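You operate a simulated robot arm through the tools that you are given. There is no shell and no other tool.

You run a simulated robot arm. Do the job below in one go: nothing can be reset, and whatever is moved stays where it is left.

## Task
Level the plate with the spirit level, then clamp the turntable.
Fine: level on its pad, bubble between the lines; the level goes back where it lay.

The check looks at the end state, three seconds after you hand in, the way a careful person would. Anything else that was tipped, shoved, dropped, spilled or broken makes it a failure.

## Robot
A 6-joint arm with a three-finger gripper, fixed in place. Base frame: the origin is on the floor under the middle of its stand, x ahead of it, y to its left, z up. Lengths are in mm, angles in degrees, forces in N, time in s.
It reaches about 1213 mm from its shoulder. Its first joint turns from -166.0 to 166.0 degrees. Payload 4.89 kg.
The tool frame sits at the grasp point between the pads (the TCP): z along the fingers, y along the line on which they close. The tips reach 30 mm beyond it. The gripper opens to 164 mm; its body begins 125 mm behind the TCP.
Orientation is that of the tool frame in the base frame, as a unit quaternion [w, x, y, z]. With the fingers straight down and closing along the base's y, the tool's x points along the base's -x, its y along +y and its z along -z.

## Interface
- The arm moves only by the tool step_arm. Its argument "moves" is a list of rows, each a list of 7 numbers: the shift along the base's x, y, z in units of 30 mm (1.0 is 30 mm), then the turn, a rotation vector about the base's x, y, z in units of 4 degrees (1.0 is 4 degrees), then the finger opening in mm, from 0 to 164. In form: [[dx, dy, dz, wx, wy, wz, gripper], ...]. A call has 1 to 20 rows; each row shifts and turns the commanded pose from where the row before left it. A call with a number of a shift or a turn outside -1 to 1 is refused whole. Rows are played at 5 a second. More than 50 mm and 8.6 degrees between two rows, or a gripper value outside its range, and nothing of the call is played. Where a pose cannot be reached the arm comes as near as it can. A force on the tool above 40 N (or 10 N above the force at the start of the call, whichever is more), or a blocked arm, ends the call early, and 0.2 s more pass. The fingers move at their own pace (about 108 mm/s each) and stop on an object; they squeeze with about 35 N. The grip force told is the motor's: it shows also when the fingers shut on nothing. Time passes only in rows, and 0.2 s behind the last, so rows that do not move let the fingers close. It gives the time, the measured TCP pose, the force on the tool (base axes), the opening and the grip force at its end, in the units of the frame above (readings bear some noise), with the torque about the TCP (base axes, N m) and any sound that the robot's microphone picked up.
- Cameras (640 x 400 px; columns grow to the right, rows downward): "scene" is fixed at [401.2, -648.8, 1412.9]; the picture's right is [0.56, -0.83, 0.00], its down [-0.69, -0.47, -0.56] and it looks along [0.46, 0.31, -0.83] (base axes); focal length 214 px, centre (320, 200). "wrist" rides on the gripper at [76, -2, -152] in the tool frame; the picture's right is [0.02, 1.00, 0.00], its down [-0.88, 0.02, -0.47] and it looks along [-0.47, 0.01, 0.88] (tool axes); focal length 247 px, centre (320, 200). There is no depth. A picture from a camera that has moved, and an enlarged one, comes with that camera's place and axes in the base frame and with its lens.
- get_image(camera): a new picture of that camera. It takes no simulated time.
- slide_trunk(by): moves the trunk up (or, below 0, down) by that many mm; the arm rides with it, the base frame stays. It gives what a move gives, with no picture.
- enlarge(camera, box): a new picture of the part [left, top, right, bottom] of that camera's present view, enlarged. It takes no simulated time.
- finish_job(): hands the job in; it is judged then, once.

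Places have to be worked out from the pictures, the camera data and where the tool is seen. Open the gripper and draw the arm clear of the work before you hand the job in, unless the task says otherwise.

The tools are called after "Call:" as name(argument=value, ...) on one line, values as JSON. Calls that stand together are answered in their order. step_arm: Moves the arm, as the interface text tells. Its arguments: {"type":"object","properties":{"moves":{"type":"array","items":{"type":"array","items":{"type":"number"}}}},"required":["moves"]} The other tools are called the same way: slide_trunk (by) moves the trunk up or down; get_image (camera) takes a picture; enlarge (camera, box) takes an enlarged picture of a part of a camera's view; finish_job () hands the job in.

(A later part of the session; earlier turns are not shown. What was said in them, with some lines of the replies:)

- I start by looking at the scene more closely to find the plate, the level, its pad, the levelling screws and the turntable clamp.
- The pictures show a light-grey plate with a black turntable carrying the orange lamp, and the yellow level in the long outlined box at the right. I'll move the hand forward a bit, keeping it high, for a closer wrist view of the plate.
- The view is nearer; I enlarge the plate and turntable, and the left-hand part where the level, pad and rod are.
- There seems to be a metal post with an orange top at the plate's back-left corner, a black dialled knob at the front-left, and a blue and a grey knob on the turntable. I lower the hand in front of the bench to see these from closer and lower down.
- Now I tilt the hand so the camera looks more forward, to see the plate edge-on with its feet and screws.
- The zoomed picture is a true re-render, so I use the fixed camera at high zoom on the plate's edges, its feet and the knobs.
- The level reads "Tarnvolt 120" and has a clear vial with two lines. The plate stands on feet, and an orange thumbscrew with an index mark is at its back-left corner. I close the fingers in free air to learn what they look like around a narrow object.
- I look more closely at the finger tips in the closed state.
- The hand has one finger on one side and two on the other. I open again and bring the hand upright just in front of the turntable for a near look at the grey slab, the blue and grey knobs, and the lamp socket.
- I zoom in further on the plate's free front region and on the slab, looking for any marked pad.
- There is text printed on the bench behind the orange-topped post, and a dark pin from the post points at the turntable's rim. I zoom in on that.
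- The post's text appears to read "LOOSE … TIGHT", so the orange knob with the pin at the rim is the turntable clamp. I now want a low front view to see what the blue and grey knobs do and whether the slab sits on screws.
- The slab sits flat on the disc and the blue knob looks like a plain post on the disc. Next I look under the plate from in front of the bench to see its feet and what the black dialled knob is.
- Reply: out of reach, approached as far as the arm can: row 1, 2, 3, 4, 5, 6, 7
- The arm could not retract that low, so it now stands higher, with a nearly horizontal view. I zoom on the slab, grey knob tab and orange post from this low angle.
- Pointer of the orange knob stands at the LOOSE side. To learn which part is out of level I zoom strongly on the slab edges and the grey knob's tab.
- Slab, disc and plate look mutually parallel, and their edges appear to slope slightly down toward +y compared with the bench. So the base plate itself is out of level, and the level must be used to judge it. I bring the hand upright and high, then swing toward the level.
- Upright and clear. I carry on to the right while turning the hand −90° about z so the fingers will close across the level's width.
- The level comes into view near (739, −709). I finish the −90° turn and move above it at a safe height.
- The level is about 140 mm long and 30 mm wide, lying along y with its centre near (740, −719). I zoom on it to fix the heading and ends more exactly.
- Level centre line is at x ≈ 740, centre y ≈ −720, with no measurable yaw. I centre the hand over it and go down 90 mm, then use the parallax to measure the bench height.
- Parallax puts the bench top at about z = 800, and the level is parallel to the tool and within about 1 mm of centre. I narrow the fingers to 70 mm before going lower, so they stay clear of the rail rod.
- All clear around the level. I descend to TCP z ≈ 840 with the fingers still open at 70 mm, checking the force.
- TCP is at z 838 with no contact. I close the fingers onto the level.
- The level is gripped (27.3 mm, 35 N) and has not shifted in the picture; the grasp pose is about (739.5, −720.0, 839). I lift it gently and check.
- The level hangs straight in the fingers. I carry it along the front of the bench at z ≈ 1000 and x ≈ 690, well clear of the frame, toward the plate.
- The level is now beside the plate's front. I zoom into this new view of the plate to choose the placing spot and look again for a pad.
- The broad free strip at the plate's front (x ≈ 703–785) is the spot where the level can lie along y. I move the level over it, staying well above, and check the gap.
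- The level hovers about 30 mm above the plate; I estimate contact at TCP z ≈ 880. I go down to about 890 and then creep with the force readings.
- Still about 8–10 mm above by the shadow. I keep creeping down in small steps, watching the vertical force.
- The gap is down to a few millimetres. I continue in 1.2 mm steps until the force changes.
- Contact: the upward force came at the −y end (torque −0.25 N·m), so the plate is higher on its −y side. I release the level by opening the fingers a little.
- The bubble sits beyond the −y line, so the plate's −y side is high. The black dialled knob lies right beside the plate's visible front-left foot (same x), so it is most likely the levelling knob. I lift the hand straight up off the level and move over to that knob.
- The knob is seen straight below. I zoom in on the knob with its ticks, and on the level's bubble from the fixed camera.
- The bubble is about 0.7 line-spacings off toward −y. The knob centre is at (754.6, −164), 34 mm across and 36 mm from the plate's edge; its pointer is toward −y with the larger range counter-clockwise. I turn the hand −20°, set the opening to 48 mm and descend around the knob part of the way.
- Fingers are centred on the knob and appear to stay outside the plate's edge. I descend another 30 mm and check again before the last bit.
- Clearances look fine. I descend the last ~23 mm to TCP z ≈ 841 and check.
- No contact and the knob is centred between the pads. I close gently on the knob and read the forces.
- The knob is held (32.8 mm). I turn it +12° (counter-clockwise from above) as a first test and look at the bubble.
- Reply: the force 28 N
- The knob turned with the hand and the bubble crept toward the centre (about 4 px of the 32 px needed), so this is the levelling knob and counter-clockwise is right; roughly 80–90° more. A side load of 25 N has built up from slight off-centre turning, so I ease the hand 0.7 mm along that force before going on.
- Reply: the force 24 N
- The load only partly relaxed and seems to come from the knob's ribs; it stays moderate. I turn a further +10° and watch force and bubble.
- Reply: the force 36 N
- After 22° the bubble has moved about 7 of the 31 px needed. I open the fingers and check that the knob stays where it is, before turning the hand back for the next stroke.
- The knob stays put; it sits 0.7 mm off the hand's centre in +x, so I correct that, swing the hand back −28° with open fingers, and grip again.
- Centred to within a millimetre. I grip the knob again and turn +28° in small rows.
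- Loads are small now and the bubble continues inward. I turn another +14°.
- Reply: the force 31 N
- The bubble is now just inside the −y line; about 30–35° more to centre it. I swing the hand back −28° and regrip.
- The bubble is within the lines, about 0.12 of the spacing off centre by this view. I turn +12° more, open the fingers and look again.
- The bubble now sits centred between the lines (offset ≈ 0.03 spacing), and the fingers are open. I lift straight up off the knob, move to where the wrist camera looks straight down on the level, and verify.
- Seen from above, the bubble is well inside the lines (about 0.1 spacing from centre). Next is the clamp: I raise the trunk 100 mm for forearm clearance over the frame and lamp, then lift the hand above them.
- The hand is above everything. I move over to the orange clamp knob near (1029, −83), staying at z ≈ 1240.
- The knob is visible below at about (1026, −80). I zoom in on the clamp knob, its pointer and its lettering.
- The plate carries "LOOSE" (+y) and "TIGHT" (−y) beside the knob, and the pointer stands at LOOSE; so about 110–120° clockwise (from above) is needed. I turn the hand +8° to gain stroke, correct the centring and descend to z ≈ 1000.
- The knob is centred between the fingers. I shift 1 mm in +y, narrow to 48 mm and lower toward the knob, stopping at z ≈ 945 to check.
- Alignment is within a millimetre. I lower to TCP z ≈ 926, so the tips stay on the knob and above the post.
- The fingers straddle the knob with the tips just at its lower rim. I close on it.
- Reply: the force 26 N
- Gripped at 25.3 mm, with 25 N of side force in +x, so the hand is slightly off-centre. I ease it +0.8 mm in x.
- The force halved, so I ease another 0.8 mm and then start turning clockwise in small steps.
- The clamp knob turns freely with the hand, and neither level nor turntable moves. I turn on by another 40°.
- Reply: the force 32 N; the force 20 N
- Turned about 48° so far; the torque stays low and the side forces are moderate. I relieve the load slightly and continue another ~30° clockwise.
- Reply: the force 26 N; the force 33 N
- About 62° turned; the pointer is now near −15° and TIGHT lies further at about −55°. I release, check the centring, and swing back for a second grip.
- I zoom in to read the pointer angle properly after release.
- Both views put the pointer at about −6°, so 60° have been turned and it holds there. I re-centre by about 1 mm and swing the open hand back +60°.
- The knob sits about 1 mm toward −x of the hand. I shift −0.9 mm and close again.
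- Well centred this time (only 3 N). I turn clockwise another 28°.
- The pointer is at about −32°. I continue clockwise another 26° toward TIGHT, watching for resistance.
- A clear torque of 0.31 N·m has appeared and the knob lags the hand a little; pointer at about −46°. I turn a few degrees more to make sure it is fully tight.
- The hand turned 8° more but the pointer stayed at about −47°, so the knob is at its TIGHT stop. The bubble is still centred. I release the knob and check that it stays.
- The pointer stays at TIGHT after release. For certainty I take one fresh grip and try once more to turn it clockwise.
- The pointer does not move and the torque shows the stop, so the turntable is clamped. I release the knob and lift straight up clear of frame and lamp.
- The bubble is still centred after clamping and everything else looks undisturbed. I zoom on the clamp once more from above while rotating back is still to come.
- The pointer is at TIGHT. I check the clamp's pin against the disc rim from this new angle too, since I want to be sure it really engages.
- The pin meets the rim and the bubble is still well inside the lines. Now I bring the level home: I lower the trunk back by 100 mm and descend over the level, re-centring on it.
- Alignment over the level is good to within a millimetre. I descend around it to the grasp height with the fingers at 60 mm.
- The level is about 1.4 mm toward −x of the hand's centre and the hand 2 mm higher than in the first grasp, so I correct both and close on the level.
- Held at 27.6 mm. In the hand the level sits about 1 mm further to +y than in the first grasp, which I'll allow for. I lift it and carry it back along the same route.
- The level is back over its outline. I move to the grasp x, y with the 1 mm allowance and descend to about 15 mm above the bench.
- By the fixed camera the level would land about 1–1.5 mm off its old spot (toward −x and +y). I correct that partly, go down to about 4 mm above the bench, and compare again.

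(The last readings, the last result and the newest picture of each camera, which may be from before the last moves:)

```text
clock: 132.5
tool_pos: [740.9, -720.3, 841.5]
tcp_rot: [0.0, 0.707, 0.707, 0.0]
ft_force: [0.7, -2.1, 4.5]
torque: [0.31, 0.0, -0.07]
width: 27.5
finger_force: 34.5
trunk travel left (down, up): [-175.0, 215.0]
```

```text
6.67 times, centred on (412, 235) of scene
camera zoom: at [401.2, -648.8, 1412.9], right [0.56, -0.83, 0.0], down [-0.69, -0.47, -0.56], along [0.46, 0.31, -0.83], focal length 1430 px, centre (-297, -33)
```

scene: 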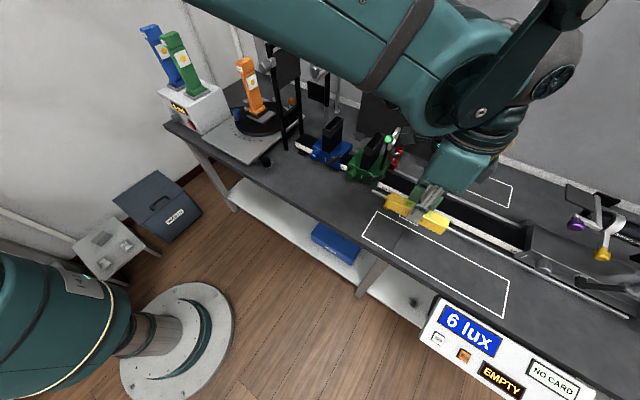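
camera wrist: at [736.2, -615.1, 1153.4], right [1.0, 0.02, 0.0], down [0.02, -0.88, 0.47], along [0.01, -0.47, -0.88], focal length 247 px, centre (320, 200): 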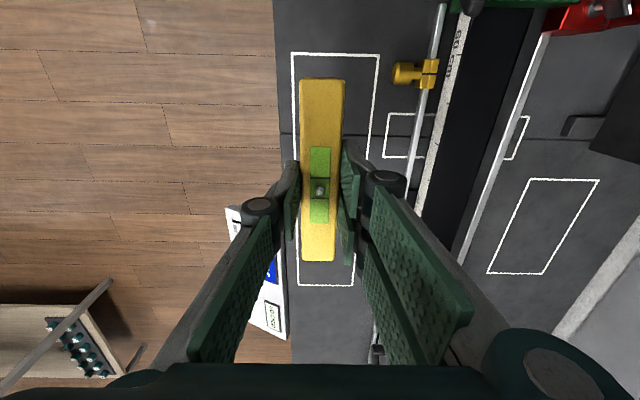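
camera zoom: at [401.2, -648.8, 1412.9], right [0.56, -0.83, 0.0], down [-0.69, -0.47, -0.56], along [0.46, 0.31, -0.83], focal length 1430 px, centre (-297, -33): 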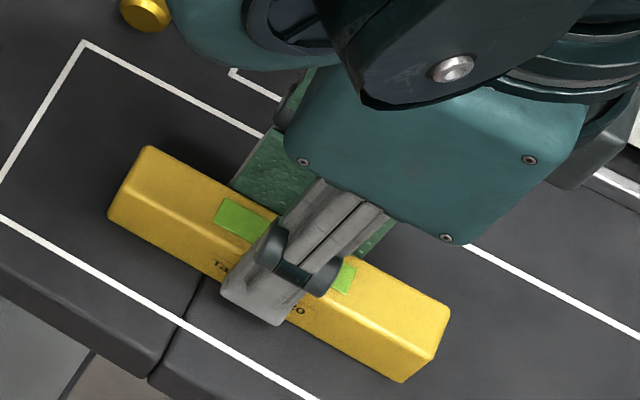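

The level's +y end has just touched the bench (+4.5 N), and the picture matches its old outline to about a millimetre. I move 0.6 mm back in x and release gently.

Call:
step_arm(moves=[[-0.02, 0, 0, 0, 0, 0, 20], [0, 0, 0, 0, 0, 0, 28], [0, 0, 0, 0, 0, 0, 30], [0, 0, 0, 0, 0, 0, 33], [0, 0, 0, 0, 0, 0, 38], [0, 0, 0, 0, 0, 0, 46], [0, 0, 0, 0, 0, 0, 56], [0, 0, 0, 0, 0, 0, 56]])

Call:
enlarge(camera="scene", box=[375, 205, 450, 265])

Call:
enlarge(camera="wrist", box=[220, 60, 420, 260])

```text
clock: 134.3
tool_pos: [740.9, -720.8, 841.2]
tcp_rot: [0.001, 0.707, 0.707, 0.0]
ft_force: [-0.7, 0.9, -0.6]
torque: [-0.03, -0.01, 0.01]
width: 55.9
finger_force: 0.1
trunk travel left (down, up): [-175.0, 215.0]
```

```text
6.67 times, centred on (412, 235) of scene
camera zoom: at [401.2, -648.8, 1412.9], right [0.56, -0.83, 0.0], down [-0.69, -0.47, -0.56], along [0.46, 0.31, -0.83], focal length 1430 px, centre (-297, -33)
```

zoom: 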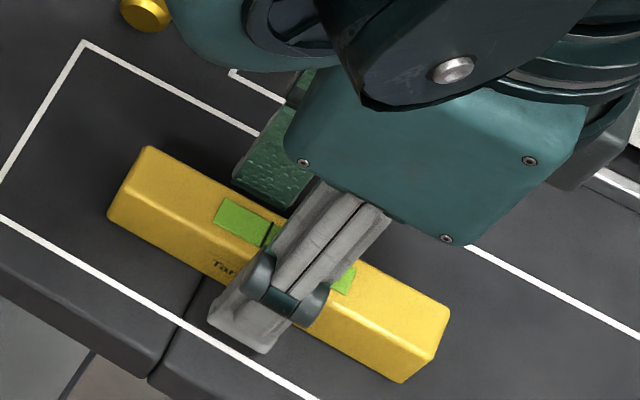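

```text
2.00 times, centred on (320, 160) of wrist
camera zoom: at [739.6, -643.7, 993.2], right [1.0, 0.02, 0.0], down [0.02, -0.88, 0.47], along [0.01, -0.47, -0.88], focal length 494 px, centre (320, 280)
```

zoom: 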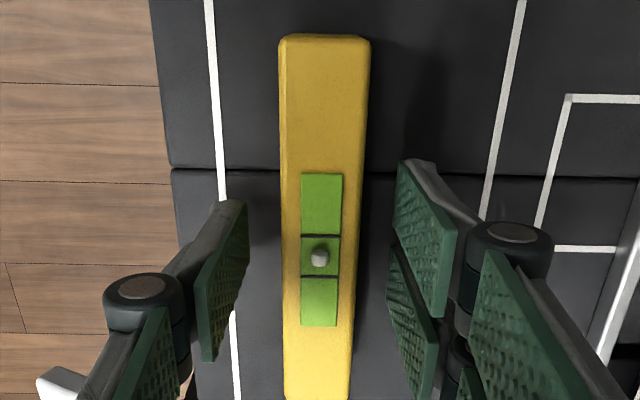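

The level lies within about 1 mm of its old place. I lift the hand straight up, then check all parts with the fixed camera.

Call:
step_arm(moves=[[0, 0, 0.3, 0, 0, 0, 56], [0, 0, 0.7, 0, 0, 0, 56], [0, 0, 1, 0, 0, 0, 56], [0, 0, 1, 0, 0, 0, 70], [-0.3, 0, 1, 0, 0, 0, 100], [-0.6, 0, 1, 0, 0, 0, 140], [-1, 0.2, 1, 0, 0, 0.5, 164], [-1, 0.5, 1, 0, 0, 1, 164], [-1, 1, 1, 0, 0, 1, 164], [-0.8, 1, 1, 0, 0, 1, 164], [-0.5, 1, 1, 0, 0, 1, 164], [0, 1, 0.8, 0, 0, 1, 164], [0, 1, 0.5, 0, 0, 1, 164], [0, 1, 0, 0, 0, 1, 164], [0, 1, 0, 0, 0, 1, 164], [0, 1, 0, 0, 0, 1, 164], [0, 1, 0, 0, 0, 1, 164], [0, 1, 0, 0, 0, 1, 164], [0, 1, 0, 0, 0, 1, 164], [0, 1, 0, 0, 0, 1, 164]])

Call:
get_image(camera="scene")

Call:
enlarge(camera="scene", box=[375, 205, 450, 265])

Call:
enlarge(camera="scene", box=[140, 20, 340, 180])

```text
refused: row 9 steps farther than a row can; nothing moved
```

```text
taken
```

scene: 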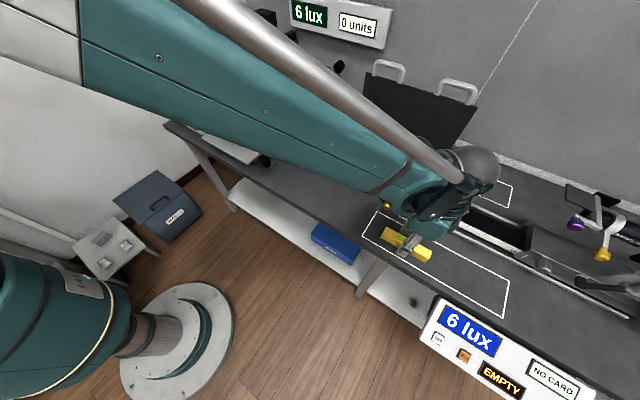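

```text
6.67 times, centred on (412, 235) of scene
camera zoom: at [401.2, -648.8, 1412.9], right [0.56, -0.83, 0.0], down [-0.69, -0.47, -0.56], along [0.46, 0.31, -0.83], focal length 1430 px, centre (-297, -33)
```

zoom: 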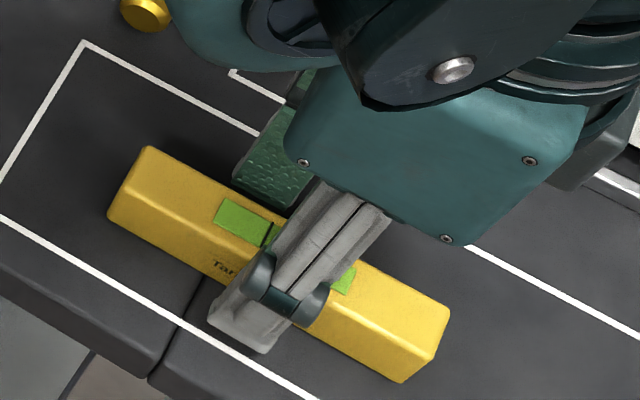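

```text
2.50 times, centred on (240, 100) of scene
camera zoom: at [401.2, -648.8, 1412.9], right [0.56, -0.83, 0.0], down [-0.69, -0.47, -0.56], along [0.46, 0.31, -0.83], focal length 536 px, centre (520, 450)
```

zoom: 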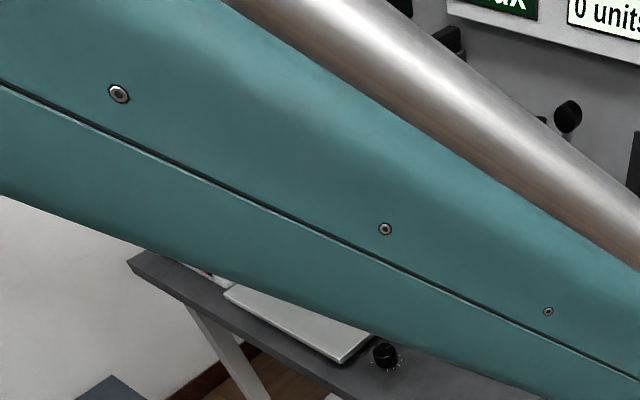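

That call was refused for one row being too long, so nothing moved. I lift straight up first with shorter steps.

Call:
step_arm(moves=[[0, 0, 0.3, 0, 0, 0, 56], [0, 0, 0.7, 0, 0, 0, 56], [0, 0, 1, 0, 0, 0, 56], [0, 0, 1, 0, 0, 0, 60], [0, 0, 1, 0, 0, 0, 70], [-0.3, 0, 1, 0, 0, 0, 100], [-0.6, 0, 1, 0, 0, 0, 140], [-0.8, 0.2, 1, 0, 0, 0.5, 164], [-0.8, 0.5, 1, 0, 0, 1, 164], [-0.8, 0.8, 0.8, 0, 0, 1, 164], [-0.6, 0.9, 0.8, 0, 0, 1, 164], [-0.5, 1, 0.8, 0, 0, 1, 164], [0, 1, 0.8, 0, 0, 1, 164], [0, 1, 0.5, 0, 0, 1, 164], [0, 1, 0, 0, 0, 1, 164], [0, 1, 0, 0, 0, 1, 164], [0, 1, 0, 0, 0, 1, 164], [0, 1, 0, 0, 0, 1, 164], [0, 1, 0, 0, 0, 1, 164], [0, 1, 0, 0, 0, 1, 164]])

Call:
get_image(camera="scene")

Call:
enlarge(camera="scene", box=[375, 205, 450, 265])

```text
clock: 138.5
tool_pos: [609.7, -379.6, 1191.6]
tcp_rot: [-0.001, 0.341, 0.94, 0.0]
ft_force: [0.4, -0.6, -1.3]
torque: [0.22, 0.03, 0.04]
width: 163.8
finger_force: 0.0
trunk travel left (down, up): [-175.0, 215.0]
```

```text
taken
```

scene: 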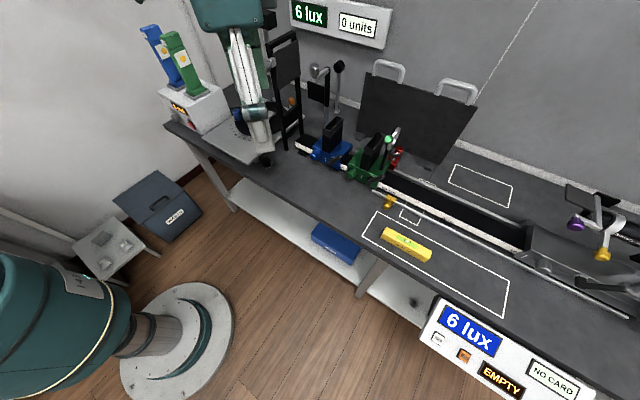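

```text
6.67 times, centred on (412, 235) of scene
camera zoom: at [401.2, -648.8, 1412.9], right [0.56, -0.83, 0.0], down [-0.69, -0.47, -0.56], along [0.46, 0.31, -0.83], focal length 1430 px, centre (-297, -33)
```

zoom: 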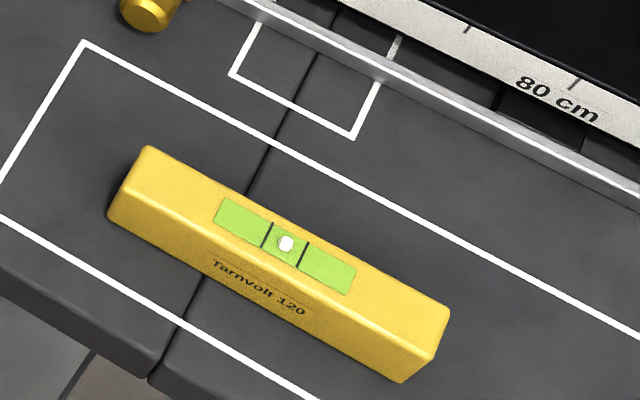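

The level is back practically where it lay. I draw the arm back to its starting place and look over the plate area one last time.

Call:
step_arm(moves=[[-0.3, 1, 0.2, 0, 0, 1, 164], [-0.3, 1, 0.2, 0, 0, 1, 164], [-0.3, 1, 0.2, 0, 0, 1, 164], [-0.3, 1, 0.2, 0, 0, 1, 164], [-0.3, 1, 0.2, 0, 0, 1, 164], [-0.3, 1, 0.2, 0, 0, 1, 164], [-0.3, 1, 0.2, 0, 0, 1, 164], [-0.3, 1, 0, 0, 0, 1, 164], [-0.3, 1, 0, 0, 0, 1, 164], [-0.3, 1, 0, 0, 0, 1, 164], [-0.3, 0.8, 0, 0, 0, 0, 164], [0, 0.5, 0, 0, 0, 0, 164], [0, 0, 0, 0, 0, 0, 164]])

Call:
get_image(camera="scene")

Call:
enlarge(camera="scene", box=[140, 20, 340, 180])

Call:
get_image(camera="wrist")

```text
clock: 141.3
tool_pos: [510.5, -38.5, 1234.1]
tcp_rot: [0.0, 0.0, 1.0, -0.001]
ft_force: [-0.6, 0.0, -0.9]
torque: [-0.03, -0.05, -0.03]
width: 163.9
finger_force: 0.0
trunk travel left (down, up): [-175.0, 215.0]
```

```text
taken
```

scene: 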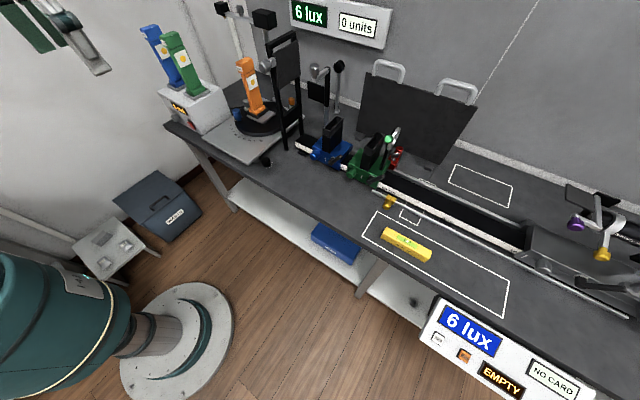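

```text
2.50 times, centred on (240, 100) of scene
camera zoom: at [401.2, -648.8, 1412.9], right [0.56, -0.83, 0.0], down [-0.69, -0.47, -0.56], along [0.46, 0.31, -0.83], focal length 536 px, centre (520, 450)
```

zoom: 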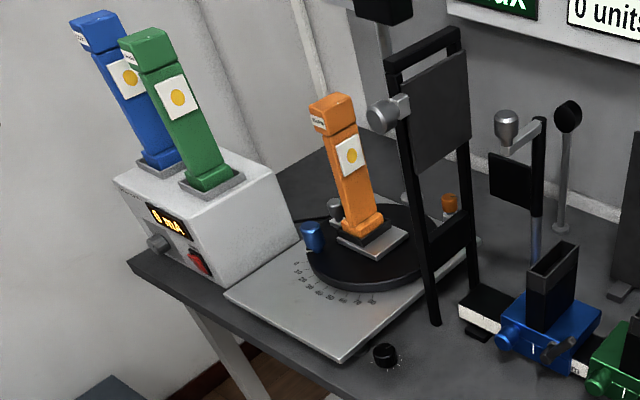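

```text
taken
camera wrist: at [434.1, -41.2, 1386.4], right [-0.02, 1.0, 0.0], down [0.88, 0.02, 0.47], along [0.47, 0.01, -0.88], focal length 247 px, centre (320, 200)
```

wrist: 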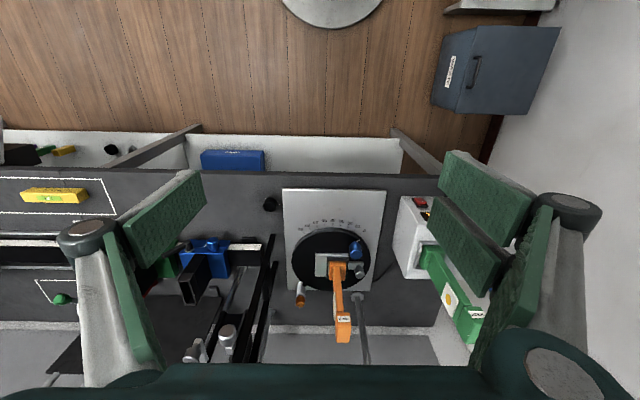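

Everything stands as it should: the level is back in place, the plate was levelled with the bubble between the lines, the clamp pointer is at TIGHT, the lamp and turntable are unmoved, and the arm is clear with the gripper open. I hand the job in.

Call:
finish_job()

```text
The job is handed in.
```

The plate is levelled, the turntable is clamped, and the spirit level is back where it lay. I have handed the job in; no result has come back yet.

- **Levelling:** I found no marked pad, so I laid the level along y on the free front strip of the plate. The plate was high on its −y side, and I corrected it with the black dialled knob beside the front-left foot. The bubble ended about a tenth of the line spacing from centre, and it was still between the lines after clamping. I did not measure tilt along x, because the level does not fit there and I saw no second adjuster.
- **Clamp:** I turned the orange knob clockwise from LOOSE until it stopped at TIGHT. A second, fresh grip could not turn it any further. I did not push on the turntable to test the clamp, so as not to risk moving it.
- **Level returned:** By the fixed camera it lies within about 1 mm of its original spot.
- **Everything else:** The lamp, turntable and other parts look unmoved in the last pictures. The arm is drawn back to near its starting pose with the gripper open.
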